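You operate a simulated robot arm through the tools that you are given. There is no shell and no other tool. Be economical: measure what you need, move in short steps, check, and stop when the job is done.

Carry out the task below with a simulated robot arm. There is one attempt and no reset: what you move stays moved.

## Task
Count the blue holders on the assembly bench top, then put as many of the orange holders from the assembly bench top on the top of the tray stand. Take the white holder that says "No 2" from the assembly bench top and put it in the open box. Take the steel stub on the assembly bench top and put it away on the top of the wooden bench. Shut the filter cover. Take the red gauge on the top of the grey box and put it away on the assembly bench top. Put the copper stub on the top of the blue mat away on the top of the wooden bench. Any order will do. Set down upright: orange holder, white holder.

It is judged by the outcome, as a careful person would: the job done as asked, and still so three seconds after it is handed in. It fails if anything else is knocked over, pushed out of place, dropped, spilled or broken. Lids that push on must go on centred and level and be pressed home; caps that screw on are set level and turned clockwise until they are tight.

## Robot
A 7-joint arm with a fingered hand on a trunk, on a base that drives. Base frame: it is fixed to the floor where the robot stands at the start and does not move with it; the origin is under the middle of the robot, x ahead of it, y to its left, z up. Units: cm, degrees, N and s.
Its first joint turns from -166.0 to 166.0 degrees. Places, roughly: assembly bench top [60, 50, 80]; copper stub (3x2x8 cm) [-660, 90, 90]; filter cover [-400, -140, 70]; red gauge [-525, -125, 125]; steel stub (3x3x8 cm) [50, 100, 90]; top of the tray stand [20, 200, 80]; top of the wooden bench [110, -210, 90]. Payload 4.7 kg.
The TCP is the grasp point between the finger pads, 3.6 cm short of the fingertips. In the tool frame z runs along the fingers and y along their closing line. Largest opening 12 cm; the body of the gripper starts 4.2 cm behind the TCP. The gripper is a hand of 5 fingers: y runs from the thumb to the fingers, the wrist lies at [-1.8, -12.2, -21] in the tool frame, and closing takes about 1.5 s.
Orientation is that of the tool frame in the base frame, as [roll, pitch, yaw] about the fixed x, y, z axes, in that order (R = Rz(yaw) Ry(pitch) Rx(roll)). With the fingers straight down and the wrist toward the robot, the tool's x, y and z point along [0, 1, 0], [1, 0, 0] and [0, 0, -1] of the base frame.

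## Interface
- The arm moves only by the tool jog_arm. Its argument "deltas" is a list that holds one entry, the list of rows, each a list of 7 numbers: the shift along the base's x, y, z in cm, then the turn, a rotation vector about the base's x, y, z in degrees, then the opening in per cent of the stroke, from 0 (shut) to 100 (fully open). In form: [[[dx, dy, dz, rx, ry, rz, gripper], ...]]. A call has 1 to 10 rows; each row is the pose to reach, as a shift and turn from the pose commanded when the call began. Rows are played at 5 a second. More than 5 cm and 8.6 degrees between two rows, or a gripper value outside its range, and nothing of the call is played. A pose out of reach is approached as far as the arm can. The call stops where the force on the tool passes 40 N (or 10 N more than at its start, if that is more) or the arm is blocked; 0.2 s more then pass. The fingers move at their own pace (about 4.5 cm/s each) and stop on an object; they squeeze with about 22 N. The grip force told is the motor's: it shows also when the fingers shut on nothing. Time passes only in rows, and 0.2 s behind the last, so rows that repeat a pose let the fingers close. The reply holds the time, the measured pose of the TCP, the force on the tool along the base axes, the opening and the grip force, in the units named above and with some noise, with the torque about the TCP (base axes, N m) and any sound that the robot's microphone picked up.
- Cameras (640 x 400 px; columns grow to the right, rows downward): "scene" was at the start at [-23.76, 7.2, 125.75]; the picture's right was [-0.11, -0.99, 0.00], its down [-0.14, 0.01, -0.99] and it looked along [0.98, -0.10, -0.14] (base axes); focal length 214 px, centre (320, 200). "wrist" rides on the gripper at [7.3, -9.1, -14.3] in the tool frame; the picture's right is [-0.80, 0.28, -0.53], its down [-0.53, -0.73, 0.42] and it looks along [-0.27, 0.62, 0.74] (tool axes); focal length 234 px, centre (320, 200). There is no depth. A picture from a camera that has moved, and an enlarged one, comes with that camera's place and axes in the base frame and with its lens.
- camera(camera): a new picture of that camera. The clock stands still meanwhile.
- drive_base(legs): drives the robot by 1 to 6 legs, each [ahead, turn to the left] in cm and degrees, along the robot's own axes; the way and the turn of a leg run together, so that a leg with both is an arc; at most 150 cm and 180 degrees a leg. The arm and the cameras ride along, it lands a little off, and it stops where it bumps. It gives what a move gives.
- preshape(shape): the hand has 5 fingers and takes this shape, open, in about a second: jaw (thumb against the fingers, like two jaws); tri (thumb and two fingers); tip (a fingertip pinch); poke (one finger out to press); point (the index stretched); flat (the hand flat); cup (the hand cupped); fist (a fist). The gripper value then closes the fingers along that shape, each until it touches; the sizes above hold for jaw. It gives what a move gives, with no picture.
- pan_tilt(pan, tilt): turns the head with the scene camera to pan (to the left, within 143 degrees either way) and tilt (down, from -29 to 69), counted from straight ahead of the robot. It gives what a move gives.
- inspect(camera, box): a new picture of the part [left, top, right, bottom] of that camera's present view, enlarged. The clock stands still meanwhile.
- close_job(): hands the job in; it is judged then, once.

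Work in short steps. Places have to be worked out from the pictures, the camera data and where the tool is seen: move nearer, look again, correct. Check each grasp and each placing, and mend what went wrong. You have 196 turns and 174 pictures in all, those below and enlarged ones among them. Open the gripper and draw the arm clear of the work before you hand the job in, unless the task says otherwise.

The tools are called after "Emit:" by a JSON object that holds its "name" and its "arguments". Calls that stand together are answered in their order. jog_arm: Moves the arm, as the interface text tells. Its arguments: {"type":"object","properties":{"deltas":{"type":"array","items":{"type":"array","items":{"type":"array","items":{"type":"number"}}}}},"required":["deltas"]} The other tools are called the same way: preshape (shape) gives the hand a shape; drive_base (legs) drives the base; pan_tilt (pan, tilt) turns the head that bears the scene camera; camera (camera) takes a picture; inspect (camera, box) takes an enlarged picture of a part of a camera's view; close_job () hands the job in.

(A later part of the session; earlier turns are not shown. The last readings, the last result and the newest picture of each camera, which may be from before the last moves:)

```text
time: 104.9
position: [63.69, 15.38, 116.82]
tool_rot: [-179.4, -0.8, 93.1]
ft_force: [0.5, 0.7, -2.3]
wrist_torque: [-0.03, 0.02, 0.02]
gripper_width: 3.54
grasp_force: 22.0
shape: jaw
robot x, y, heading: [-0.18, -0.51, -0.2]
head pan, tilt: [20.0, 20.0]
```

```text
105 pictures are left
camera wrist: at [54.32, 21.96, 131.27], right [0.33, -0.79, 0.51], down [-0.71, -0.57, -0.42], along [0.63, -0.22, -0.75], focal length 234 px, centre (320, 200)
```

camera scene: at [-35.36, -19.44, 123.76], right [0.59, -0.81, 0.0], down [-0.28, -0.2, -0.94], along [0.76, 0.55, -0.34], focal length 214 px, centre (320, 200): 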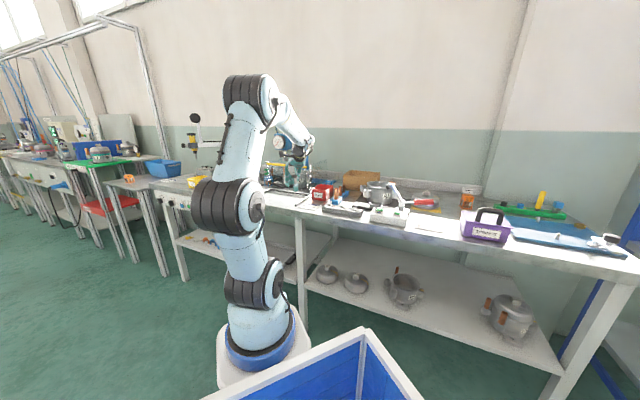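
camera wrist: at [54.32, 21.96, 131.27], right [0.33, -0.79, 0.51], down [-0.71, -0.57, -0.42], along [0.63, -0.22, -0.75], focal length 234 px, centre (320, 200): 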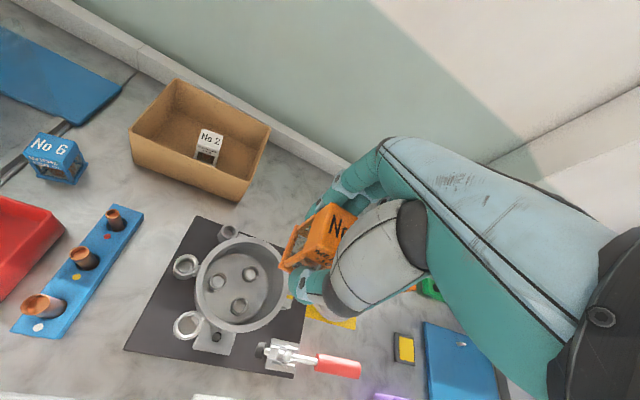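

No 3 is held. I'll tuck the arm and confirm that before driving.

Emit:
{"name": "jog_arm", "arguments": {"deltas": [[[-4, -2, 1, 0, 0, -3, 0], [-8, -4, 2, 0, 0, -3, 0], [-12, -6, 4, 0, 0, -3, 0], [-16, -8, 6, 0, 0, -3, 0], [-19, -11, 7, 0, 0, -3, 0], [-21, -15, 8, 0, 0, -3, 0]]]}}

```text
time: 106.5
position: [42.35, 3.25, 124.96]
tool_rot: [-179.5, -1.0, 99.1]
ft_force: [-0.1, 0.8, -1.1]
wrist_torque: [-0.07, 0.0, -0.02]
gripper_width: 3.55
grasp_force: 22.0
shape: jaw
robot x, y, heading: [-0.22, -0.03, 0.0]
head pan, tilt: [20.0, 20.0]
stopped in row 6: the arm was blocked; the commanded pose is now the measured one
```

The arm is tucked at radius 42 and high. I'll drive to the tray stand as before.

Emit:
{"name": "drive_base", "arguments": {"legs": [[-20, 0], [0, 90], [125, 0]]}}

Emit:
{"name": "pan_tilt", "arguments": {"pan": -25, "tilt": 20}}

Emit:
{"name": "inspect", "arguments": {"camera": "scene", "box": [220, 130, 400, 250]}}

```text
time: 117.8
position: [-20.4, 166.5, 125.09]
tool_rot: [-179.6, -1.0, -171.6]
ft_force: [-0.2, -0.5, -1.6]
wrist_torque: [-0.02, 0.0, 0.01]
gripper_width: 3.53
grasp_force: 21.4
shape: jaw
robot x, y, heading: [-17.56, 123.92, 88.9]
head pan, tilt: [20.0, 20.0]
```

```text
time: 118.9
position: [-20.32, 166.46, 124.99]
tool_rot: [-179.6, -1.0, -171.6]
ft_force: [0.9, 0.0, -0.9]
wrist_torque: [0.02, 0.04, 0.03]
gripper_width: 3.52
grasp_force: 22.4
shape: jaw
robot x, y, heading: [-17.7, 124.59, 89.0]
head pan, tilt: [-25.0, 20.0]
```

```text
3.33 times, centred on (310, 190) of scene
camera zoom: at [-22.11, 99.93, 123.78], right [0.9, -0.44, 0.0], down [-0.15, -0.31, -0.94], along [0.41, 0.84, -0.34], focal length 715 px, centre (353, 233)
```

zoom: 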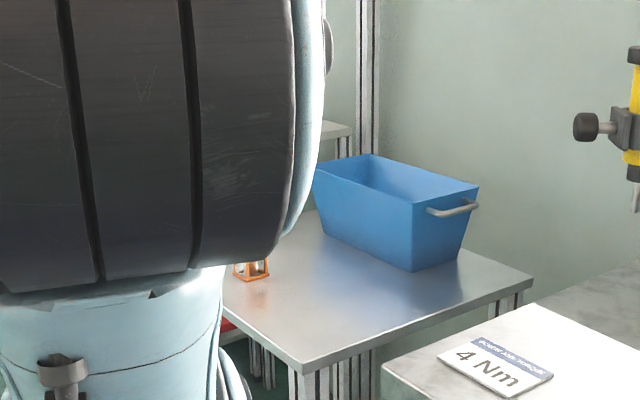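

No 4 stands undisturbed at (9, 202). I'll bring No 3 over (13, 186).

Emit:
{"name": "jog_arm", "arguments": {"deltas": [[[4, 2.3, -1, 0, 0, 0, 0], [8, 4.6, -2, 0, 0, 0, 0], [12, 6.9, -3, 0, 0, 0, 0], [16, 9.2, -4, 0, 0, 0, 0], [20, 11.5, -5, 0, 0, 0, 0], [24, 13.8, -6, 0, 0, 0, 0], [28, 16.1, -7, 0, 0, 0, 0], [31, 18, -8.5, 0, 0, 0, 0], [33.4, 19.5, -11, 0, 0, 0, 0], [33.4, 19.5, -15, 0, 0, 0, 0]]]}}

Emit:
{"name": "jog_arm", "arguments": {"deltas": [[[0, 0, -4.5, 0, 1, 0, 0], [0, 0, -9, 0, 1, 0, 0], [0, 0, -13.5, 0, 1, 0, 0], [0, 0, -18, 0, 1, 0, 0], [0, 0, -22, 0, 1, 0, 0]]]}}

Emit:
{"name": "inspect", "arguments": {"camera": "scene", "box": [220, 130, 400, 250]}}

Emit:
{"name": "camera", "arguments": {"camera": "wrist"}}

```text
time: 121.1
position: [13.04, 185.96, 109.93]
tool_rot: [-179.6, -0.9, -171.6]
ft_force: [-0.5, -0.3, 0.0]
wrist_torque: [0.01, -0.05, 0.0]
gripper_width: 3.52
grasp_force: 22.1
shape: jaw
robot x, y, heading: [-17.67, 124.08, 88.5]
head pan, tilt: [-25.0, 20.0]
```

```text
time: 122.3
position: [12.99, 185.94, 87.73]
tool_rot: [-179.8, -2.0, -171.6]
ft_force: [-0.1, 0.5, -0.5]
wrist_torque: [0.01, -0.02, -0.02]
gripper_width: 3.53
grasp_force: 22.5
shape: jaw
robot x, y, heading: [-17.39, 124.36, 88.7]
head pan, tilt: [-25.0, 20.0]
```

```text
3.33 times, centred on (310, 190) of scene
camera zoom: at [-22.1, 99.92, 123.77], right [0.9, -0.44, 0.0], down [-0.15, -0.31, -0.94], along [0.41, 0.84, -0.34], focal length 715 px, centre (353, 233)
```

zoom: 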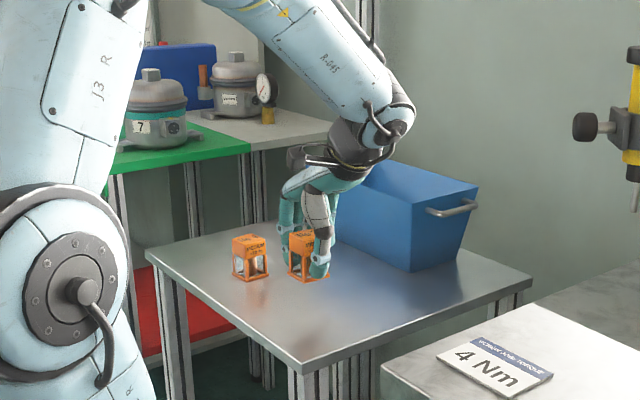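

```text
102 pictures are left
camera wrist: at [7.58, 175.97, 102.42], right [0.77, 0.4, 0.5], down [0.62, -0.65, -0.44], along [0.15, 0.65, -0.75], focal length 234 px, centre (320, 200)
```

wrist: 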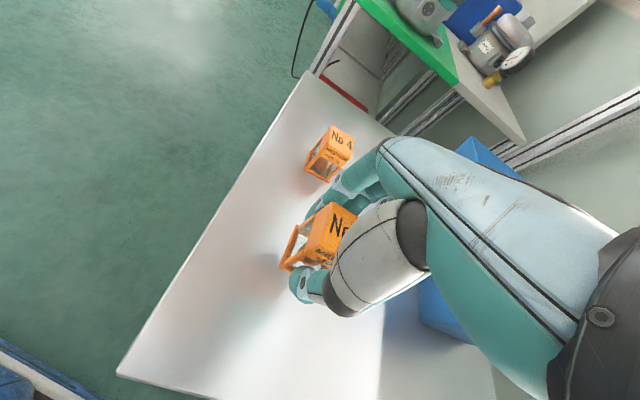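

I'll level the tool and lower it to contact in small steps.

Emit:
{"name": "jog_arm", "arguments": {"deltas": [[[0, 0, -2, 0, -2, 0, 0], [0, 0, -4, 0, -2, 0, 0], [0, 0, -4.6, 0, -2, 0, 0], [0, 0, -5.0, 0, -2, 0, 0], [0, 0, -5.2, 0, -2, 0, 0], [0, 0, -5.4, 0, -2, 0, 0], [0, 0, -5.4, 0, -2, 0, 0]]]}}

Emit:
{"name": "inspect", "arguments": {"camera": "scene", "box": [280, 180, 330, 220]}}

```text
time: 123.9
position: [12.99, 185.92, 82.59]
tool_rot: [-179.5, 0.0, -171.6]
ft_force: [-0.3, -0.3, -1.1]
wrist_torque: [-0.01, -0.03, 0.05]
gripper_width: 3.5
grasp_force: 21.9
shape: jaw
robot x, y, heading: [-17.4, 124.13, 88.8]
head pan, tilt: [-25.0, 20.0]
```

```text
10.00 times, centred on (305, 200) of scene
camera zoom: at [-22.09, 99.94, 123.78], right [0.9, -0.44, 0.0], down [-0.15, -0.31, -0.94], along [0.41, 0.84, -0.34], focal length 2145 px, centre (470, 200)
```

zoom: 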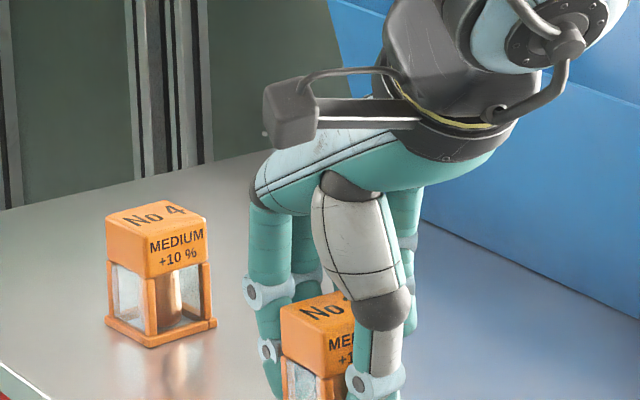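

Emit:
{"name": "jog_arm", "arguments": {"deltas": [[[0, 0, -0.2, 0, 0, 0, 0], [0, 0, -0.35, 0, 0, 0, 0], [0, 0, -0.5, 0, 0, 0, 0], [0, 0, -0.5, 0, 0, 0, 0]]]}}

```text
time: 124.9
position: [13.04, 185.86, 82.3]
tool_rot: [-179.6, 0.1, -171.7]
ft_force: [-0.3, -1.3, 22.9]
wrist_torque: [0.13, 0.04, 0.06]
gripper_width: 3.65
grasp_force: 22.4
shape: jaw
robot x, y, heading: [-17.97, 124.43, 89.0]
head pan, tilt: [-25.0, 20.0]
```

Contact. I'll open gently and rise straight up.

Emit:
{"name": "jog_arm", "arguments": {"deltas": [[[0, 0, 0.3, 0, 0, 0, 20], [0, 0, 0.3, 0, 0, 0, 50], [0, 0, 0.3, 0, 0, 0, 75], [0, 0, 0.3, 0, 0, 0, 75], [0, 0, 4, 0, 0, 0, 75], [0, 0, 8.5, 0, 0, 0, 75], [0, 0, 13, 0, 0, 0, 75], [0, 0, 17.5, 0, 0, 0, 75], [0, 0, 22, 0, 0, 0, 75], [0, 0, 26.5, 0, 0, 0, 75]]]}}

Emit:
{"name": "inspect", "arguments": {"camera": "scene", "box": [220, 130, 400, 250]}}

Emit:
{"name": "camera", "arguments": {"camera": "wrist"}}

```text
time: 127.1
position: [13.04, 185.94, 108.59]
tool_rot: [-179.5, 0.0, -171.6]
ft_force: [0.1, 0.0, -1.5]
wrist_torque: [-0.04, 0.03, 0.04]
gripper_width: 8.97
grasp_force: 0.2
shape: jaw
robot x, y, heading: [-17.64, 124.3, 88.7]
head pan, tilt: [-25.0, 20.0]
```

```text
3.33 times, centred on (310, 190) of scene
camera zoom: at [-22.08, 99.95, 123.78], right [0.9, -0.44, 0.0], down [-0.15, -0.31, -0.94], along [0.41, 0.84, -0.34], focal length 715 px, centre (353, 233)
```

zoom: 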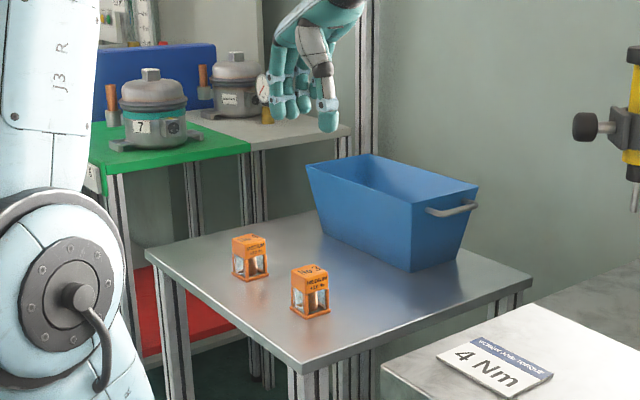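

```text
99 pictures are left
camera wrist: at [7.06, 175.96, 122.95], right [0.75, 0.4, 0.52], down [0.63, -0.65, -0.42], along [0.17, 0.65, -0.74], focal length 234 px, centre (320, 200)
```

wrist: 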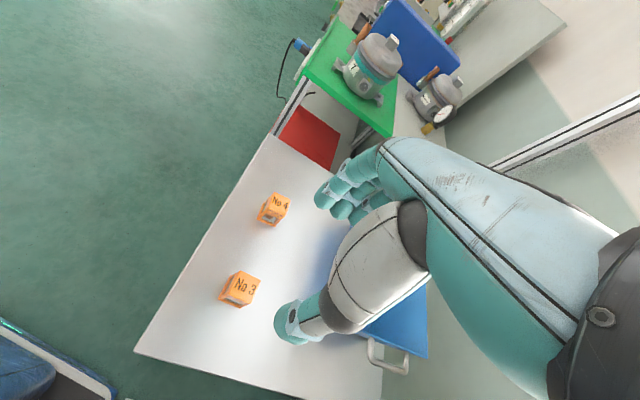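

Both orange holders stand upright. I'll tuck the arm, then look at the bench from here to rule out a hidden third blue holder.

Emit:
{"name": "jog_arm", "arguments": {"deltas": [[[-2, -4, 2, 0, 0, 0, 75], [-4, -8, 4, 0, 0, 0, 75], [-6, -12, 6, 0, 0, 0, 75], [-8, -16, 8, 0, 0, 0, 75], [-10, -20, 11, 0, 0, 0, 75], [-11, -22, 14, 0, 0, 0, 75]]]}}

Emit:
{"name": "pan_tilt", "arguments": {"pan": -95, "tilt": 20}}

Emit:
{"name": "inspect", "arguments": {"camera": "scene", "box": [100, 130, 320, 260]}}

Emit:
{"name": "inspect", "arguments": {"camera": "scene", "box": [280, 130, 480, 250]}}

```text
refused: row 5 steps farther than a row can; nothing moved
```

```text
time: 128.5
position: [12.87, 185.93, 108.61]
tool_rot: [-179.5, 0.0, -171.6]
ft_force: [0.2, 0.6, 0.3]
wrist_torque: [-0.04, 0.01, -0.05]
gripper_width: 8.96
grasp_force: 0.1
shape: jaw
robot x, y, heading: [-17.81, 124.25, 88.9]
head pan, tilt: [-95.0, 20.0]
```

```text
2.91 times, centred on (210, 195) of scene
camera zoom: at [-16.93, 90.59, 123.78], right [-0.11, -0.99, 0.0], down [-0.34, 0.04, -0.94], along [0.93, -0.1, -0.34], focal length 624 px, centre (640, 214)
```

zoom: 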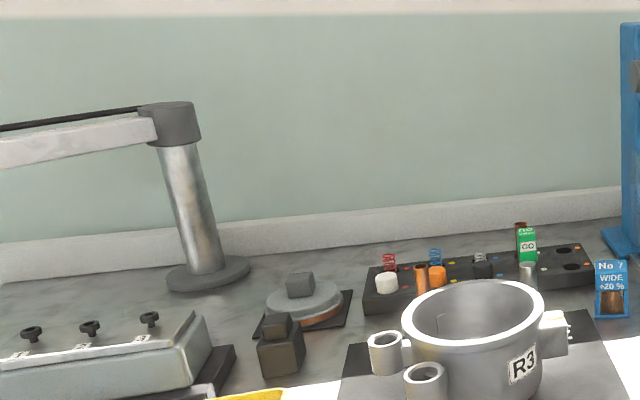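

```text
3.20 times, centred on (380, 190) of scene
camera zoom: at [-16.93, 90.59, 123.78], right [-0.11, -0.99, 0.0], down [-0.34, 0.04, -0.94], along [0.93, -0.1, -0.34], focal length 686 px, centre (128, 232)
```

zoom: 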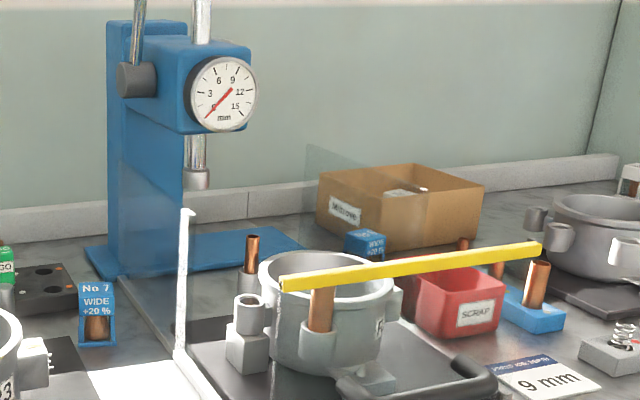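

No third blue holder shows, and the numbers 1 to 7 are all accounted for. I'll retry the tuck with smaller steps.

Emit:
{"name": "jog_arm", "arguments": {"deltas": [[[-2, -3.5, 2, 0, 0, 0, 75], [-4, -7, 4, 0, 0, 0, 75], [-6, -10.5, 6, 0, 0, 0, 75], [-8, -14, 8, 0, 0, 0, 75], [-10, -17.5, 10, 0, 0, 0, 75], [-11, -21, 12, 0, 0, 0, 75], [-11, -23, 14, 0, 0, 0, 75]]]}}

```text
time: 130.1
position: [1.95, 162.96, 122.63]
tool_rot: [-179.5, -0.1, -171.6]
ft_force: [-1.1, 0.2, -0.8]
wrist_torque: [0.02, 0.03, -0.01]
gripper_width: 8.96
grasp_force: 0.0
shape: jaw
robot x, y, heading: [-17.56, 124.42, 88.9]
head pan, tilt: [-95.0, 20.0]
```

Tucked. I'll reverse 28 cm and turn right to face the steel stub.

Emit:
{"name": "drive_base", "arguments": {"legs": [[-28, 0], [0, -89]]}}

Emit:
{"name": "pan_tilt", "arguments": {"pan": 10, "tilt": 25}}

Emit:
{"name": "camera", "arguments": {"camera": "scene"}}

Emit:
{"name": "camera", "arguments": {"camera": "wrist"}}

```text
time: 135.9
position: [20.54, 76.53, 122.51]
tool_rot: [-179.5, -0.1, 98.3]
ft_force: [-0.6, -0.4, -0.3]
wrist_torque: [0.01, 0.0, -0.02]
gripper_width: 8.98
grasp_force: 0.1
shape: jaw
robot x, y, heading: [-17.97, 96.34, -1.2]
head pan, tilt: [-95.0, 20.0]
```

```text
time: 137.7
position: [20.54, 76.54, 122.63]
tool_rot: [-179.5, 0.0, 98.3]
ft_force: [-0.2, 0.3, 0.8]
wrist_torque: [0.01, 0.01, 0.0]
gripper_width: 8.97
grasp_force: 0.1
shape: jaw
robot x, y, heading: [-18.2, 95.98, -1.4]
head pan, tilt: [10.0, 25.0]
```

```text
96 pictures are left
camera scene: at [-41.85, 106.44, 122.97], right [0.15, -0.99, 0.0], down [-0.42, -0.06, -0.91], along [0.9, 0.14, -0.42], focal length 214 px, centre (320, 200)
```

scene: 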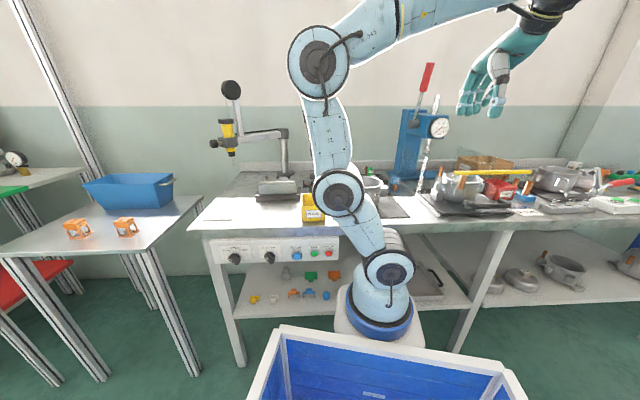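

```text
95 pictures are left
camera wrist: at [10.6, 82.41, 136.96], right [0.4, -0.75, 0.52], down [-0.65, -0.63, -0.42], along [0.65, -0.18, -0.74], focal length 234 px, centre (320, 200)
```

wrist: 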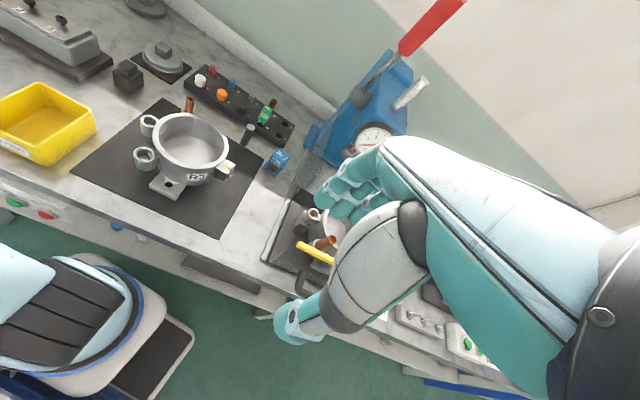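

The steel stub is at about (54.4, 97.3), next to the black pin tray. I'll hover above it.

Emit:
{"name": "jog_arm", "arguments": {"deltas": [[[3.8, 2.3, -0.5, 0, 0, 0, 75], [7.6, 4.6, -1, 0, 0, 0, 75], [11.4, 6.9, -2, 0, 0, 0, 75], [15.2, 9.2, -3, 0, 0, 0, 75], [19, 11.5, -4, 0, 0, 0, 75], [22.8, 13.8, -6, 0, 0, 0, 60], [26.6, 16.1, -8, 0, 0, 0, 60], [30.2, 18.4, -10, 0, 0, 0, 60], [34, 20.8, -12, 0, 0, 0, 60]]]}}

Emit:
{"name": "camera", "arguments": {"camera": "wrist"}}

Emit:
{"name": "inspect", "arguments": {"camera": "scene", "box": [300, 120, 460, 220]}}

```text
time: 139.7
position: [54.44, 97.45, 110.58]
tool_rot: [-179.6, 0.0, 98.4]
ft_force: [-1.2, -0.8, 1.1]
wrist_torque: [0.0, -0.02, -0.03]
gripper_width: 7.24
grasp_force: 0.1
shape: jaw
robot x, y, heading: [-18.71, 96.02, -1.2]
head pan, tilt: [10.0, 25.0]
```

```text
94 pictures are left
camera wrist: at [44.48, 103.27, 124.9], right [0.4, -0.75, 0.52], down [-0.65, -0.63, -0.42], along [0.65, -0.18, -0.74], focal length 234 px, centre (320, 200)
```

wrist: 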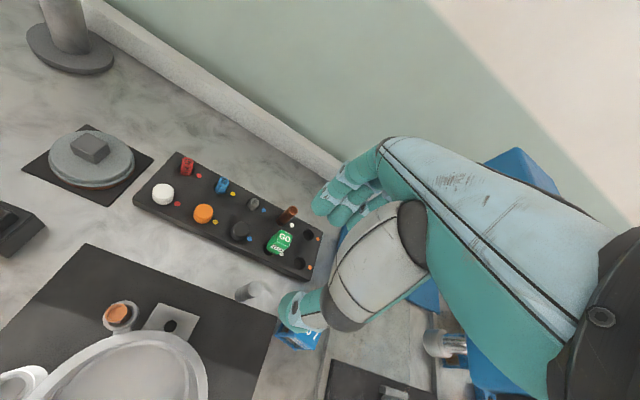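

```text
4.00 times, centred on (380, 170) of scene
camera zoom: at [-41.89, 106.44, 122.96], right [0.15, -0.99, 0.0], down [-0.42, -0.06, -0.91], along [0.9, 0.14, -0.42], focal length 858 px, centre (80, 320)
```

zoom: 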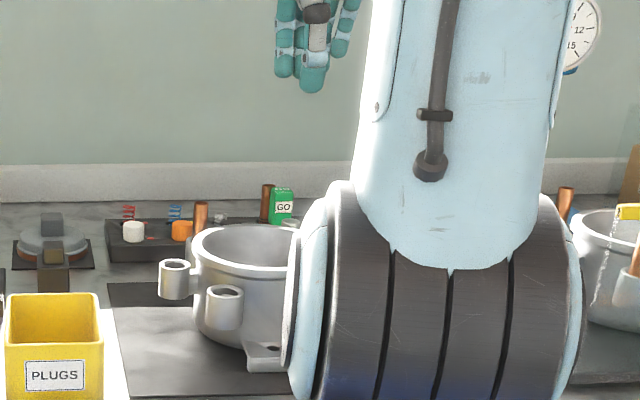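

The stub's axis is at (53.6, 96.8), with the tray edge at about x = 59, so there's room with a 5.4 cm opening. I'll descend to z 91 and grasp.

Emit:
{"name": "jog_arm", "arguments": {"deltas": [[[-0.8, -0.6, -4, 0, 0, 0, 46], [-0.8, -0.6, -8, 0, 0, 0, 46], [-0.8, -0.6, -12, 0, 0, 0, 46], [-0.8, -0.6, -14, 0, 0, 0, 46]]]}}

Emit:
{"name": "camera", "arguments": {"camera": "wrist"}}

```text
time: 140.7
position: [53.84, 96.72, 96.73]
tool_rot: [-179.5, 0.0, 98.2]
ft_force: [-0.8, 0.2, -0.5]
wrist_torque: [-0.02, -0.02, 0.0]
gripper_width: 5.56
grasp_force: 0.0
shape: jaw
robot x, y, heading: [-17.84, 95.79, -1.0]
head pan, tilt: [10.0, 25.0]
```

```text
92 pictures are left
camera wrist: at [43.83, 102.58, 110.96], right [0.4, -0.76, 0.52], down [-0.65, -0.63, -0.42], along [0.65, -0.18, -0.74], focal length 234 px, centre (320, 200)
```

wrist: 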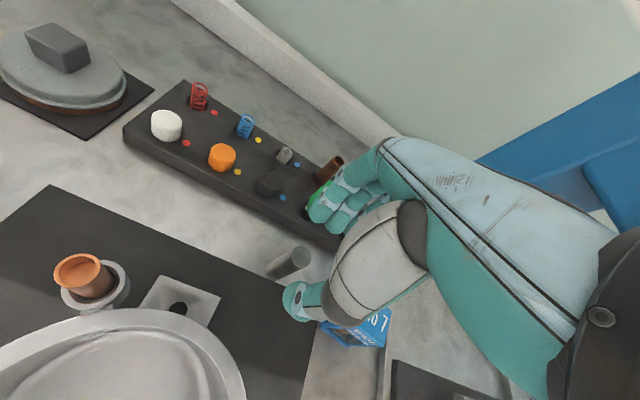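

It is well aligned, so I'll descend the rest and close.

Emit:
{"name": "jog_arm", "arguments": {"deltas": [[[-0.3, 0.1, -3, 0, 0, 0, 46], [-0.3, 0.1, -5.7, 0, 0, 0, 46], [-0.3, 0.1, -5.7, 0, 0, 0, 20], [-0.3, 0.1, -5.7, 0, 0, 0, 0], [-0.3, 0.1, -5.7, 0, 0, 0, 0], [-0.3, 0.1, -5.7, 0, 0, 0, 0], [-0.3, 0.1, -5.7, 0, 0, 0, 0]]]}}

Emit:
{"name": "jog_arm", "arguments": {"deltas": [[[0, 0, 4, 0, 0, 0, 0], [0, 0, 8.5, 0, 0, 0, 0], [0, 0, 13, 0, 0, 0, 0], [0, 0, 17.5, 0, 0, 0, 0], [-2, 0, 21.5, 0, 0, 0, 0], [-6, 0, 24, 0, 0, 0, 0], [-10.5, 0, 25.5, 0, 0, 0, 0], [-15, -1, 27, 0, 0, 0, 0], [-19.5, -2, 28.5, 0, 0, 0, 0], [-24, -3, 30, 0, 0, 0, 0]]]}}

Emit:
{"name": "camera", "arguments": {"camera": "wrist"}}

```text
time: 142.3
position: [53.45, 96.81, 90.96]
tool_rot: [-179.4, 0.1, 98.3]
ft_force: [-0.3, 1.1, 0.6]
wrist_torque: [0.01, -0.01, -0.02]
gripper_width: 1.1
grasp_force: 22.0
shape: jaw
robot x, y, heading: [-18.26, 96.46, -1.2]
head pan, tilt: [10.0, 25.0]
```

```text
time: 144.5
position: [29.29, 93.82, 120.9]
tool_rot: [-179.4, 0.1, 98.3]
ft_force: [0.8, 0.5, -1.2]
wrist_torque: [0.02, 0.02, -0.03]
gripper_width: 1.07
grasp_force: 22.4
shape: jaw
robot x, y, heading: [-18.06, 95.85, -1.1]
head pan, tilt: [10.0, 25.0]
```

```text
91 pictures are left
camera wrist: at [19.33, 99.64, 135.24], right [0.4, -0.75, 0.52], down [-0.65, -0.63, -0.42], along [0.64, -0.17, -0.74], focal length 234 px, centre (320, 200)
```

wrist: 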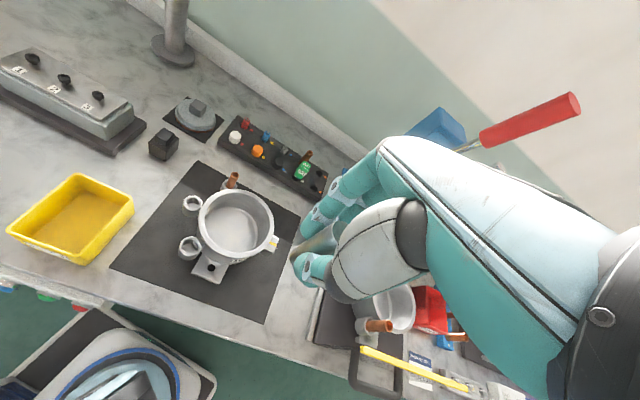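

The stub is gone from the bench and something is between the fingers. I'll zoom to confirm the hold.

Emit:
{"name": "inspect", "arguments": {"camera": "wrist", "box": [260, 180, 380, 300]}}

Emit:
{"name": "jog_arm", "arguments": {"deltas": [[[-2.5, -1, 0.5, 0, 0, 0, 0], [-5, -2, 1, 0, 0, 0, 0]]]}}

```text
3.33 times, centred on (320, 240) of wrist
camera zoom: at [19.33, 99.64, 135.24], right [0.4, -0.75, 0.52], down [-0.65, -0.63, -0.42], along [0.64, -0.17, -0.74], focal length 781 px, centre (320, 67)
```

zoom: 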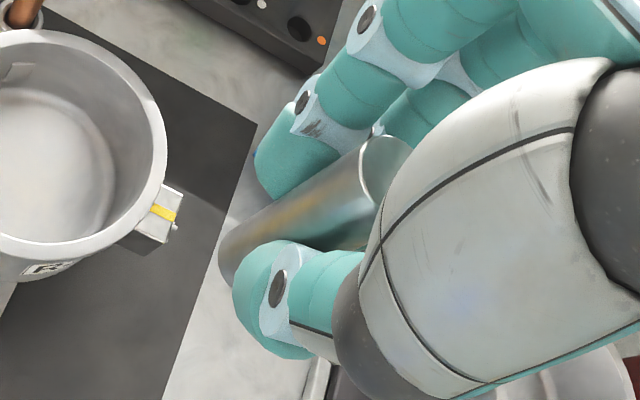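

```text
time: 145.1
position: [24.36, 91.82, 121.91]
tool_rot: [-179.5, 0.0, 98.4]
ft_force: [-0.3, -0.3, -0.7]
wrist_torque: [0.03, -0.02, -0.02]
gripper_width: 1.1
grasp_force: 22.1
shape: jaw
robot x, y, heading: [-18.06, 96.13, -1.1]
head pan, tilt: [10.0, 25.0]
```

The stub is held firmly and upright. I'll turn right and drive along toward the wooden bench.

Emit:
{"name": "drive_base", "arguments": {"legs": [[0, -88.9], [150, 0], [130, 0]]}}

Emit:
{"name": "pan_tilt", "arguments": {"pan": 60, "tilt": 15}}

Emit:
{"name": "camera", "arguments": {"camera": "scene"}}

```text
time: 162.4
position: [-21.98, -225.99, 121.93]
tool_rot: [-179.5, 0.0, 9.6]
ft_force: [0.0, -0.6, -2.0]
wrist_torque: [-0.01, 0.01, 0.04]
gripper_width: 1.12
grasp_force: 22.2
shape: jaw
robot x, y, heading: [-18.44, -183.39, -90.0]
head pan, tilt: [10.0, 25.0]
```

```text
time: 163.6
position: [-21.82, -225.83, 121.87]
tool_rot: [-179.5, 0.1, 9.7]
ft_force: [-0.1, 0.3, -0.8]
wrist_torque: [0.05, -0.01, 0.02]
gripper_width: 1.09
grasp_force: 21.4
shape: jaw
robot x, y, heading: [-18.7, -183.72, -90.2]
head pan, tilt: [60.0, 15.0]
```

```text
89 pictures are left
camera scene: at [-2.5, -154.86, 124.59], right [-0.5, -0.87, 0.0], down [-0.22, 0.13, -0.97], along [0.84, -0.48, -0.26], focal length 214 px, centre (320, 200)
```

scene: 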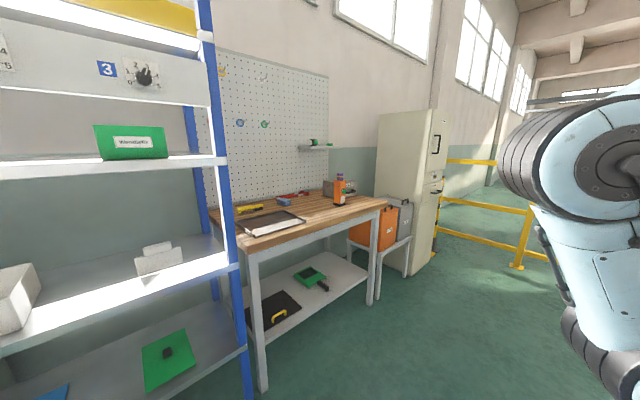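

The wooden bench spans roughly y -167..-246 with its front at x 74..81. I'll drive in front of it facing it.

Emit:
{"name": "drive_base", "arguments": {"legs": [[27, 0], [0, 90], [28, 0]]}}

Emit:
{"name": "pan_tilt", "arguments": {"pan": -15, "tilt": 20}}

Emit:
{"name": "camera", "arguments": {"camera": "scene"}}

Emit:
{"name": "camera", "arguments": {"camera": "wrist"}}

```text
time: 170.9
position: [52.07, -213.16, 121.94]
tool_rot: [-179.5, 0.1, 100.0]
ft_force: [0.5, 0.9, -1.3]
wrist_torque: [0.01, 0.02, -0.02]
gripper_width: 1.06
grasp_force: 22.0
shape: jaw
robot x, y, heading: [9.43, -210.16, 0.7]
head pan, tilt: [60.0, 15.0]
```

```text
time: 172.4
position: [52.01, -213.22, 121.9]
tool_rot: [-179.5, 0.0, 100.0]
ft_force: [-0.1, 1.3, -0.5]
wrist_torque: [-0.01, 0.02, 0.03]
gripper_width: 1.09
grasp_force: 22.0
shape: jaw
robot x, y, heading: [9.6, -210.19, 0.6]
head pan, tilt: [-15.0, 20.0]
```

```text
88 pictures are left
camera scene: at [-14.6, -204.47, 123.78], right [-0.25, -0.97, 0.0], down [-0.33, 0.09, -0.94], along [0.91, -0.23, -0.34], focal length 214 px, centre (320, 200)
```

scene: 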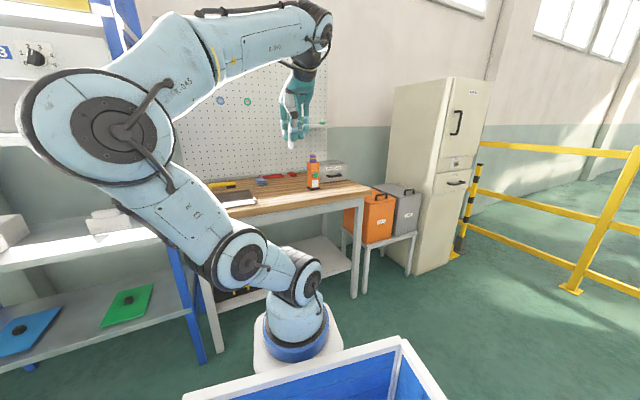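

```text
87 pictures are left
camera wrist: at [41.95, -207.5, 136.26], right [0.42, -0.74, 0.52], down [-0.63, -0.65, -0.42], along [0.65, -0.16, -0.74], focal length 234 px, centre (320, 200)
```

wrist: 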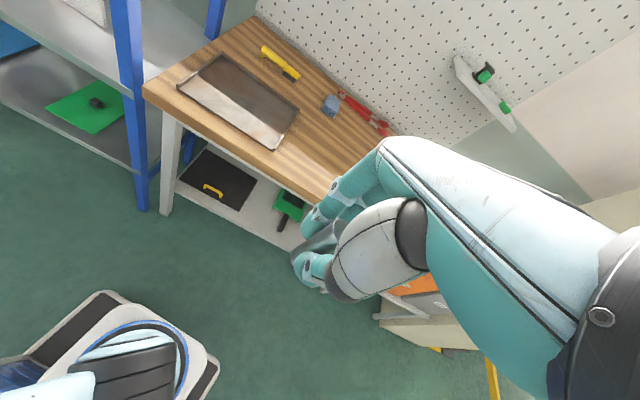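

There's free wood around (94, -212), between the tray and the spray bottle (~(96, -227)). I'll move above it and look.

Emit:
{"name": "jog_arm", "arguments": {"deltas": [[[4.7, 0.2, -0.5, 0, 0, 0, 0], [9.4, 0.4, -1, 0, 0, 0, 0], [14.1, 0.6, -1.5, 0, 0, 0, 0], [18.8, 0.8, -2, 0, 0, 0, 0], [23.5, 1, -2.5, 0, 0, 0, 0], [28.2, 1.2, -3, 0, 0, 0, 0], [32.9, 1.4, -4, 0, 0, 0, 0], [37.5, 1.6, -5.5, 0, 0, 0, 0], [42, 1.8, -7.5, 0, 0, 0, 0], [42, 1.8, -11, 0, 0, 0, 0]]]}}

Emit:
{"name": "camera", "arguments": {"camera": "wrist"}}

Emit:
{"name": "inspect", "arguments": {"camera": "scene", "box": [200, 120, 400, 240]}}

```text
time: 174.6
position: [94.2, -211.17, 111.08]
tool_rot: [-179.7, 0.0, 100.0]
ft_force: [-0.2, 0.0, -0.1]
wrist_torque: [0.0, 0.01, -0.03]
gripper_width: 1.12
grasp_force: 22.0
shape: jaw
robot x, y, heading: [9.42, -210.15, 0.6]
head pan, tilt: [-15.0, 20.0]
```

```text
86 pictures are left
camera wrist: at [83.92, -205.65, 125.33], right [0.42, -0.74, 0.52], down [-0.63, -0.65, -0.42], along [0.65, -0.16, -0.74], focal length 234 px, centre (320, 200)
```

wrist: 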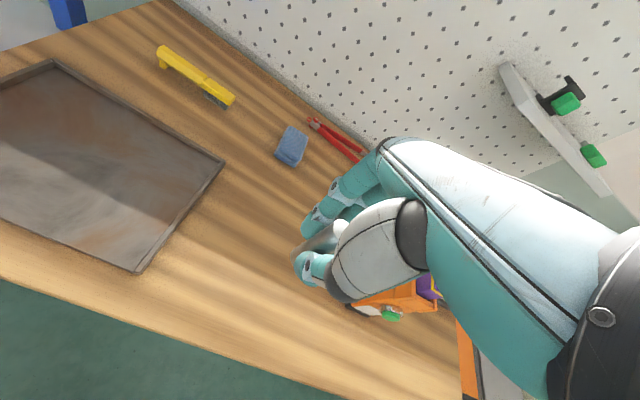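

```text
3.20 times, centred on (300, 180) of scene
camera zoom: at [-14.61, -204.48, 123.77], right [-0.25, -0.97, 0.0], down [-0.33, 0.09, -0.94], along [0.91, -0.24, -0.34], focal length 686 px, centre (384, 264)
```

zoom: 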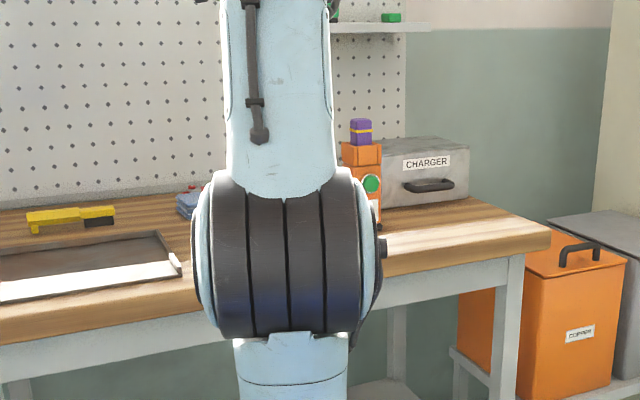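

The spot is clear; the bottle is about 13 cm away in -y. I'll shift +2 in y and descend to just above the expected contact.

Emit:
{"name": "jog_arm", "arguments": {"deltas": [[[0, 1, -3, 0, 0, 0, 0], [0, 2, -7, 0, 0, 0, 0], [0, 2, -10, 0, 0, 0, 0], [0, 2, -12.5, 0, 0, 0, 0]]]}}

Emit:
{"name": "inspect", "arguments": {"camera": "wrist", "box": [200, 160, 400, 320]}}

```text
time: 175.6
position: [94.1, -209.31, 98.47]
tool_rot: [-179.5, -0.1, 100.0]
ft_force: [-0.9, 0.1, -0.1]
wrist_torque: [0.0, -0.02, 0.01]
gripper_width: 1.1
grasp_force: 21.9
shape: jaw
robot x, y, heading: [9.26, -210.07, 0.5]
head pan, tilt: [-15.0, 20.0]
```

```text
2.50 times, centred on (300, 240) of wrist
camera zoom: at [83.92, -203.68, 112.68], right [0.42, -0.74, 0.52], down [-0.63, -0.65, -0.42], along [0.65, -0.16, -0.74], focal length 585 px, centre (370, 100)
```

zoom: 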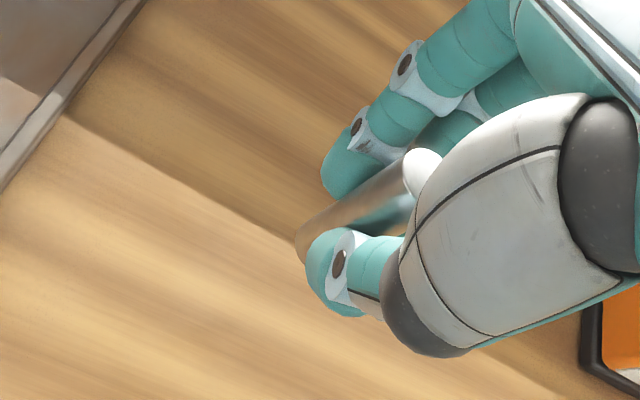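

I'll lower slowly to contact.

Emit:
{"name": "jog_arm", "arguments": {"deltas": [[[0, 0, -0.5, 0, 0, 0, 0], [0, 0, -1, 0, 0, 0, 0], [0, 0, -1.4, 0, 0, 0, 0], [0, 0, -1.8, 0, 0, 0, 0], [0, 0, -2.1, 0, 0, 0, 0], [0, 0, -2.4, 0, 0, 0, 0], [0, 0, -2.4, 0, 0, 0, 0]]]}}

```text
time: 177.2
position: [94.21, -209.33, 95.96]
tool_rot: [-179.5, 0.1, 100.1]
ft_force: [-0.6, -0.1, -1.2]
wrist_torque: [-0.04, 0.02, -0.01]
gripper_width: 1.06
grasp_force: 21.7
shape: jaw
robot x, y, heading: [9.25, -210.13, 0.4]
head pan, tilt: [-15.0, 20.0]
```

Emit:
{"name": "jog_arm", "arguments": {"deltas": [[[0, 0, -0.3, 0, 0, 0, 0], [0, 0, -0.6, 0, 0, 0, 0], [0, 0, -0.9, 0, 0, 0, 0], [0, 0, -1.2, 0, 0, 0, 0], [0, 0, -1.5, 0, 0, 0, 0], [0, 0, -1.5, 0, 0, 0, 0]]]}}

Emit:
{"name": "camera", "arguments": {"camera": "wrist"}}

```text
time: 178.6
position: [94.15, -209.31, 94.53]
tool_rot: [-179.5, 0.0, 100.0]
ft_force: [-0.5, -0.1, -0.9]
wrist_torque: [0.02, 0.01, -0.02]
gripper_width: 1.09
grasp_force: 21.8
shape: jaw
robot x, y, heading: [9.34, -210.21, 0.4]
head pan, tilt: [-15.0, 20.0]
```

```text
83 pictures are left
camera wrist: at [83.99, -203.72, 108.86], right [0.42, -0.74, 0.52], down [-0.63, -0.65, -0.42], along [0.65, -0.16, -0.74], focal length 234 px, centre (320, 200)
```

wrist: 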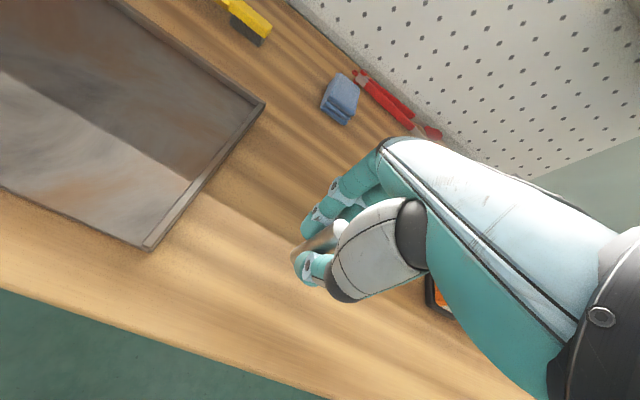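

Triangulating the tray corner gives a table top near z 85-86, so contact should be at TCP ~91. I'll lower further.

Emit:
{"name": "jog_arm", "arguments": {"deltas": [[[0, 0, -0.8, 0, 0, 0, 0], [0, 0, -1.6, 0, 0, 0, 0], [0, 0, -2.2, 0, 0, 0, 0], [0, 0, -2.6, 0, 0, 0, 0], [0, 0, -2.9, 0, 0, 0, 0], [0, 0, -3.2, 0, 0, 0, 0], [0, 0, -3.2, 0, 0, 0, 0]]]}}

```text
time: 180.2
position: [94.13, -209.37, 91.71]
tool_rot: [-179.8, 0.1, 100.0]
ft_force: [-4.5, -0.3, 24.8]
wrist_torque: [-0.04, 0.02, -0.02]
gripper_width: 1.2
grasp_force: 22.4
shape: jaw
robot x, y, heading: [9.8, -210.18, 0.4]
head pan, tilt: [-15.0, 20.0]
```

Contact at z 91.7. I'll relieve slightly, open slowly and rise.

Emit:
{"name": "jog_arm", "arguments": {"deltas": [[[0, 0, 0.2, 0, 0, 0, 0], [0, 0, 0.2, 0, 0, 0, 15], [0, 0, 0.2, 0, 0, 0, 30], [0, 0, 0.2, 0, 0, 0, 50], [0, 0, 0.2, 0, 0, 0, 55], [0, 0, 4, 0, 0, 0, 55], [0, 0, 8.5, 0, 0, 0, 55], [0, 0, 13, 0, 0, 0, 55], [-3, 0, 17, 0, 0, 0, 55], [-7, 0, 20, 0, 0, 0, 55]]]}}

Emit:
{"name": "camera", "arguments": {"camera": "wrist"}}

```text
time: 182.4
position: [87.01, -209.19, 111.33]
tool_rot: [-179.3, 0.1, 100.1]
ft_force: [0.7, -0.6, -1.2]
wrist_torque: [0.0, 0.05, 0.0]
gripper_width: 6.56
grasp_force: 0.0
shape: jaw
robot x, y, heading: [9.95, -209.72, 0.5]
head pan, tilt: [-15.0, 20.0]
```

```text
82 pictures are left
camera wrist: at [76.94, -203.62, 125.52], right [0.42, -0.74, 0.52], down [-0.63, -0.65, -0.42], along [0.65, -0.16, -0.75], focal length 234 px, centre (320, 200)
```

wrist: 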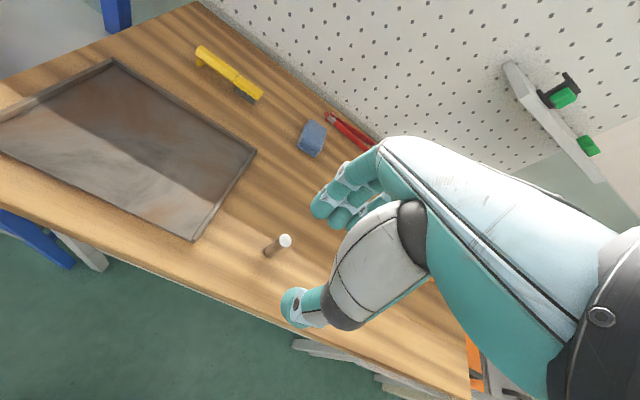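

The steel stub stands on the wooden bench. I'll tuck the arm, back away and look for the way to the other area.

Emit:
{"name": "jog_arm", "arguments": {"deltas": [[[-4.5, 0, 1, 0, 0, 0, 75], [-9, 0, 2, 0, 0, 0, 75], [-13.5, 0, 3, 0, 0, 0, 75], [-18, 0, 4.5, 0, 0, 0, 75], [-22.5, -0.5, 6, 0, 0, 0, 75], [-27, -1, 8, 0, 0, 0, 75], [-31.5, -2, 10, 0, 0, 0, 75], [-35, -3, 11, 0, 0, 0, 75]]]}}

Emit:
{"name": "drive_base", "arguments": {"legs": [[-50, 0], [0, 90], [60, 0]]}}

Emit:
{"name": "pan_tilt", "arguments": {"pan": 60, "tilt": 5}}

Emit:
{"name": "camera", "arguments": {"camera": "scene"}}

Emit:
{"name": "pan_tilt", "arguments": {"pan": 130, "tilt": 5}}

Emit:
{"name": "camera", "arguments": {"camera": "scene"}}

```text
refused: row 7 steps farther than a row can; nothing moved
```

```text
time: 192.1
position: [-42.47, -72.67, 111.24]
tool_rot: [-179.5, 0.0, -169.6]
ft_force: [0.4, -0.3, 0.7]
wrist_torque: [-0.02, 0.0, -0.02]
gripper_width: 6.58
grasp_force: 0.1
shape: jaw
robot x, y, heading: [-41.24, -150.39, 90.8]
head pan, tilt: [-15.0, 20.0]
```

```text
time: 193.6
position: [-42.52, -72.77, 111.21]
tool_rot: [-179.6, 0.0, -169.5]
ft_force: [0.8, 1.1, -0.4]
wrist_torque: [0.0, -0.03, 0.0]
gripper_width: 6.54
grasp_force: 0.0
shape: jaw
robot x, y, heading: [-40.97, -150.4, 90.8]
head pan, tilt: [60.0, 5.0]
```

```text
81 pictures are left
camera scene: at [-56.61, -178.81, 126.21], right [0.49, 0.87, 0.0], down [0.08, -0.04, -1.0], along [-0.87, 0.48, -0.09], focal length 214 px, centre (320, 200)
```

scene: 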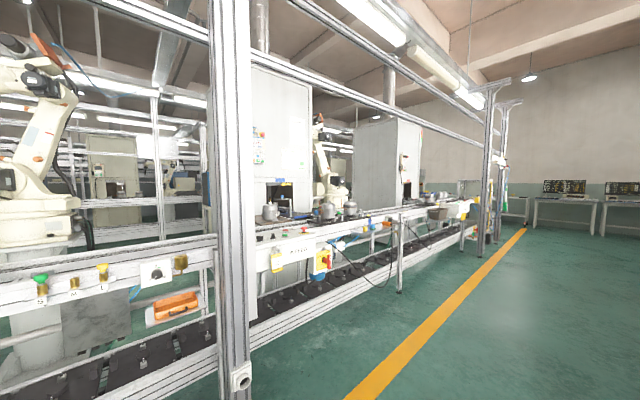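

```text
time: 195.0
position: [-42.61, -72.78, 111.32]
tool_rot: [-179.5, 0.0, -169.6]
ft_force: [-0.3, -0.3, 0.3]
wrist_torque: [0.0, -0.02, 0.02]
gripper_width: 6.57
grasp_force: 0.1
shape: jaw
robot x, y, heading: [-40.65, -150.63, 90.8]
head pan, tilt: [130.0, 5.0]
```

```text
80 pictures are left
camera scene: at [-55.53, -189.29, 126.21], right [-0.65, 0.76, 0.0], down [0.07, 0.06, -1.0], along [-0.75, -0.65, -0.09], focal length 214 px, centre (320, 200)
```

scene: 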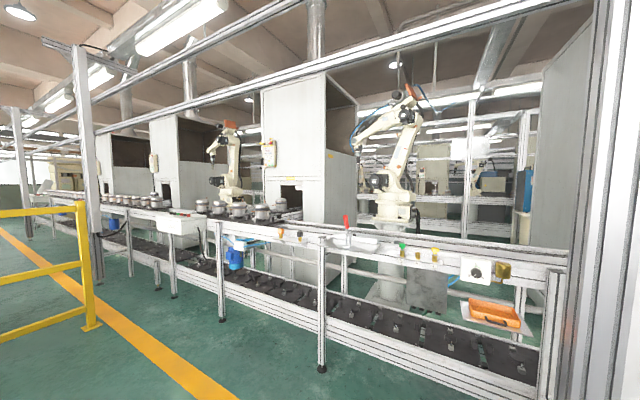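

The way round seems to be at the far +y end of the line. First I'll tuck the arm properly (smaller steps).

Emit:
{"name": "jog_arm", "arguments": {"deltas": [[[0, -4.5, 1, 0, 0, 0, 75], [0, -9, 2, 0, 0, 0, 75], [0, -13.5, 3, 0, 0, 0, 75], [0, -18, 4.5, 0, 0, 0, 75], [0, -22.5, 6, 0, 0, 0, 75], [0, -27, 8, 0, 0, 0, 75], [0, -31, 10, 0, 0, 0, 75], [0, -34, 12, 0, 0, 0, 75]]]}}

```text
time: 196.8
position: [-42.62, -106.91, 123.21]
tool_rot: [-179.4, 0.0, -169.6]
ft_force: [0.2, 0.6, -0.5]
wrist_torque: [-0.02, 0.0, 0.03]
gripper_width: 8.98
grasp_force: 0.0
shape: jaw
robot x, y, heading: [-41.06, -150.26, 91.0]
head pan, tilt: [130.0, 5.0]
```

Tucked. I'll drive diagonally to about (-113, 120), then straight up the aisle and look.

Emit:
{"name": "drive_base", "arguments": {"legs": [[0, 14], [150, 0], [130, 0], [0, -15], [150, 0], [100, 0]]}}

Emit:
{"name": "pan_tilt", "arguments": {"pan": 45, "tilt": 10}}

Emit:
{"name": "camera", "arguments": {"camera": "scene"}}

```text
time: 224.1
position: [-112.39, 417.33, 123.35]
tool_rot: [-179.5, -0.1, -170.8]
ft_force: [-0.1, -0.6, 1.3]
wrist_torque: [-0.03, 0.01, 0.04]
gripper_width: 8.98
grasp_force: 0.0
shape: jaw
robot x, y, heading: [-111.4, 373.81, 89.6]
head pan, tilt: [130.0, 5.0]
```

```text
time: 225.7
position: [-112.48, 417.32, 123.25]
tool_rot: [-179.6, 0.0, -170.8]
ft_force: [0.0, -0.4, 0.0]
wrist_torque: [0.01, 0.0, -0.01]
gripper_width: 8.98
grasp_force: 0.1
shape: jaw
robot x, y, heading: [-111.82, 373.64, 89.9]
head pan, tilt: [45.0, 10.0]
```

```text
79 pictures are left
camera scene: at [-126.57, 347.54, 125.4], right [0.71, 0.7, 0.0], down [0.12, -0.12, -0.98], along [-0.69, 0.7, -0.17], focal length 214 px, centre (320, 200)
```

scene: 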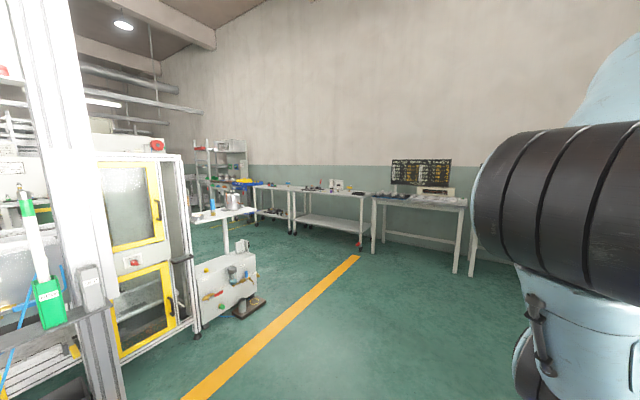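

The line ends near (-287, 443), and tables stand along the far wall at y ~570-650. I'll drive up and turn left into that gap.

Emit:
{"name": "drive_base", "arguments": {"legs": [[142, 0], [0, 98]]}}

Emit:
{"name": "pan_tilt", "arguments": {"pan": 25, "tilt": 15}}

Emit:
{"name": "camera", "arguments": {"camera": "scene"}}

Emit:
{"name": "pan_tilt", "arguments": {"pan": -30, "tilt": 15}}

Emit:
{"name": "camera", "arguments": {"camera": "scene"}}

```text
time: 235.0
position: [-145.95, 543.11, 123.72]
tool_rot: [178.3, -4.6, -115.5]
ft_force: [4.2, 0.1, 1.4]
wrist_torque: [0.08, 0.2, -0.1]
gripper_width: 9.01
grasp_force: 0.0
shape: jaw
robot x, y, heading: [-110.74, 515.1, 137.1]
head pan, tilt: [45.0, 10.0]
stopped in leg 2: the robot was blocked; the commanded pose is now the measured one
```

```text
time: 235.9
position: [-145.7, 542.87, 123.64]
tool_rot: [178.4, -3.8, -115.9]
ft_force: [0.6, 0.3, -0.3]
wrist_torque: [-0.02, 0.01, 0.01]
gripper_width: 8.98
grasp_force: 0.1
shape: jaw
robot x, y, heading: [-111.04, 515.35, 137.4]
head pan, tilt: [25.0, 15.0]
```

```text
78 pictures are left
camera scene: at [-102.84, 487.66, 124.67], right [0.3, 0.95, 0.02], down [0.26, -0.06, -0.96], along [-0.92, 0.3, -0.27], focal length 214 px, centre (320, 200)
```

scene: 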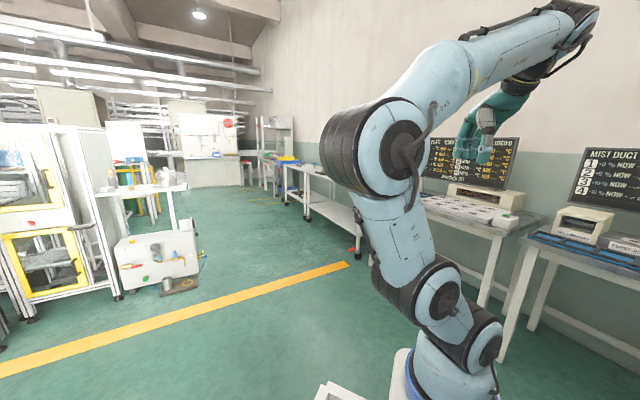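

```text
time: 237.1
position: [-145.69, 543.3, 123.5]
tool_rot: [178.4, -3.4, -115.9]
ft_force: [0.2, 0.3, 0.1]
wrist_torque: [-0.01, 0.0, -0.02]
gripper_width: 9.0
grasp_force: 0.0
shape: jaw
robot x, y, heading: [-111.21, 515.24, 137.4]
head pan, tilt: [-30.0, 15.0]
```

```text
77 pictures are left
camera scene: at [-96.71, 493.83, 124.85], right [0.95, 0.3, 0.02], down [0.09, -0.23, -0.97], along [-0.29, 0.93, -0.25], focal length 214 px, centre (320, 200)
```

scene: 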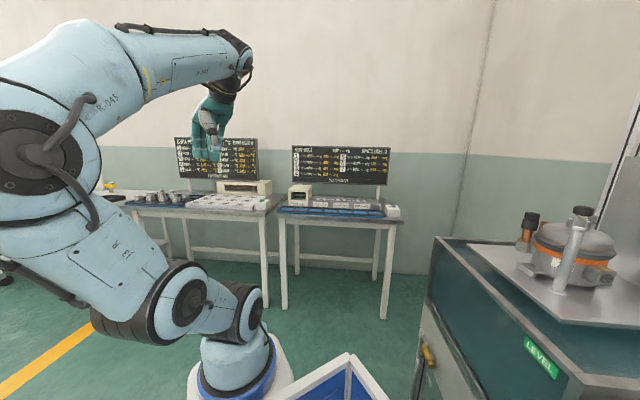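

The robot's rear bumped the tank station on the right while turning. I'll ease back by turning right a little, then check that it's level.

Emit:
{"name": "drive_base", "arguments": {"legs": [[0, -8]]}}

Emit:
{"name": "pan_tilt", "arguments": {"pan": -90, "tilt": 30}}

Emit:
{"name": "camera", "arguments": {"camera": "scene"}}

```text
time: 237.8
position: [-142.75, 547.24, 123.17]
tool_rot: [177.5, -5.4, -116.8]
ft_force: [0.1, 0.3, 1.1]
wrist_torque: [0.01, 0.05, -0.04]
gripper_width: 9.01
grasp_force: 0.1
shape: jaw
robot x, y, heading: [-110.83, 515.06, 136.1]
head pan, tilt: [-30.0, 15.0]
stopped in leg 1: the robot was blocked; the commanded pose is now the measured one
```

```text
time: 239.1
position: [-142.8, 546.69, 123.32]
tool_rot: [177.4, -5.2, -116.6]
ft_force: [0.5, 1.0, -0.4]
wrist_torque: [0.03, 0.01, -0.01]
gripper_width: 8.97
grasp_force: 0.0
shape: jaw
robot x, y, heading: [-110.85, 514.95, 136.5]
head pan, tilt: [-90.0, 30.0]
```

```text
76 pictures are left
camera scene: at [-87.3, 492.2, 122.35], right [0.73, -0.69, 0.0], down [-0.34, -0.36, -0.87], along [0.6, 0.63, -0.49], focal length 214 px, centre (320, 200)
```

scene: 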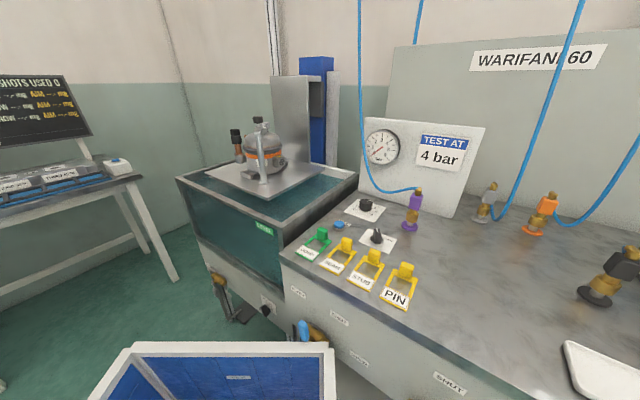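

The bin's right side is snug against the bench's front knobs. I'll drive ahead a little, which moves away from the bench.

Emit:
{"name": "drive_base", "arguments": {"legs": [[12, 0]]}}

Emit:
{"name": "camera", "arguments": {"camera": "scene"}}

```text
time: 240.4
position: [-151.36, 555.1, 123.14]
tool_rot: [177.5, -5.1, -116.8]
ft_force: [-0.4, 0.4, -0.7]
wrist_torque: [0.02, 0.02, -0.01]
gripper_width: 8.99
grasp_force: 0.0
shape: jaw
robot x, y, heading: [-119.93, 523.65, 136.8]
head pan, tilt: [-90.0, 30.0]
```

```text
75 pictures are left
camera scene: at [-95.01, 501.62, 122.17], right [0.73, -0.69, 0.0], down [-0.34, -0.36, -0.87], along [0.59, 0.63, -0.5], focal length 214 px, centre (320, 200)
```

scene: 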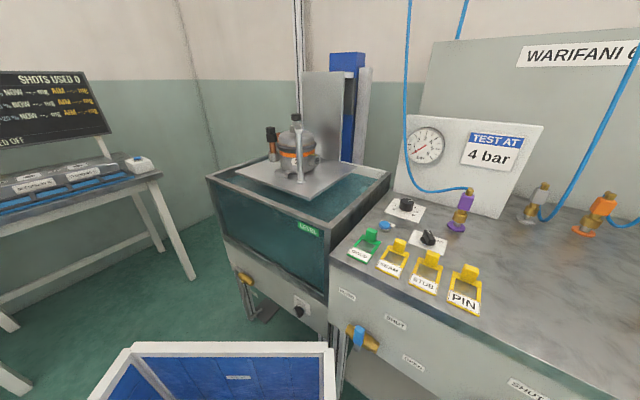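

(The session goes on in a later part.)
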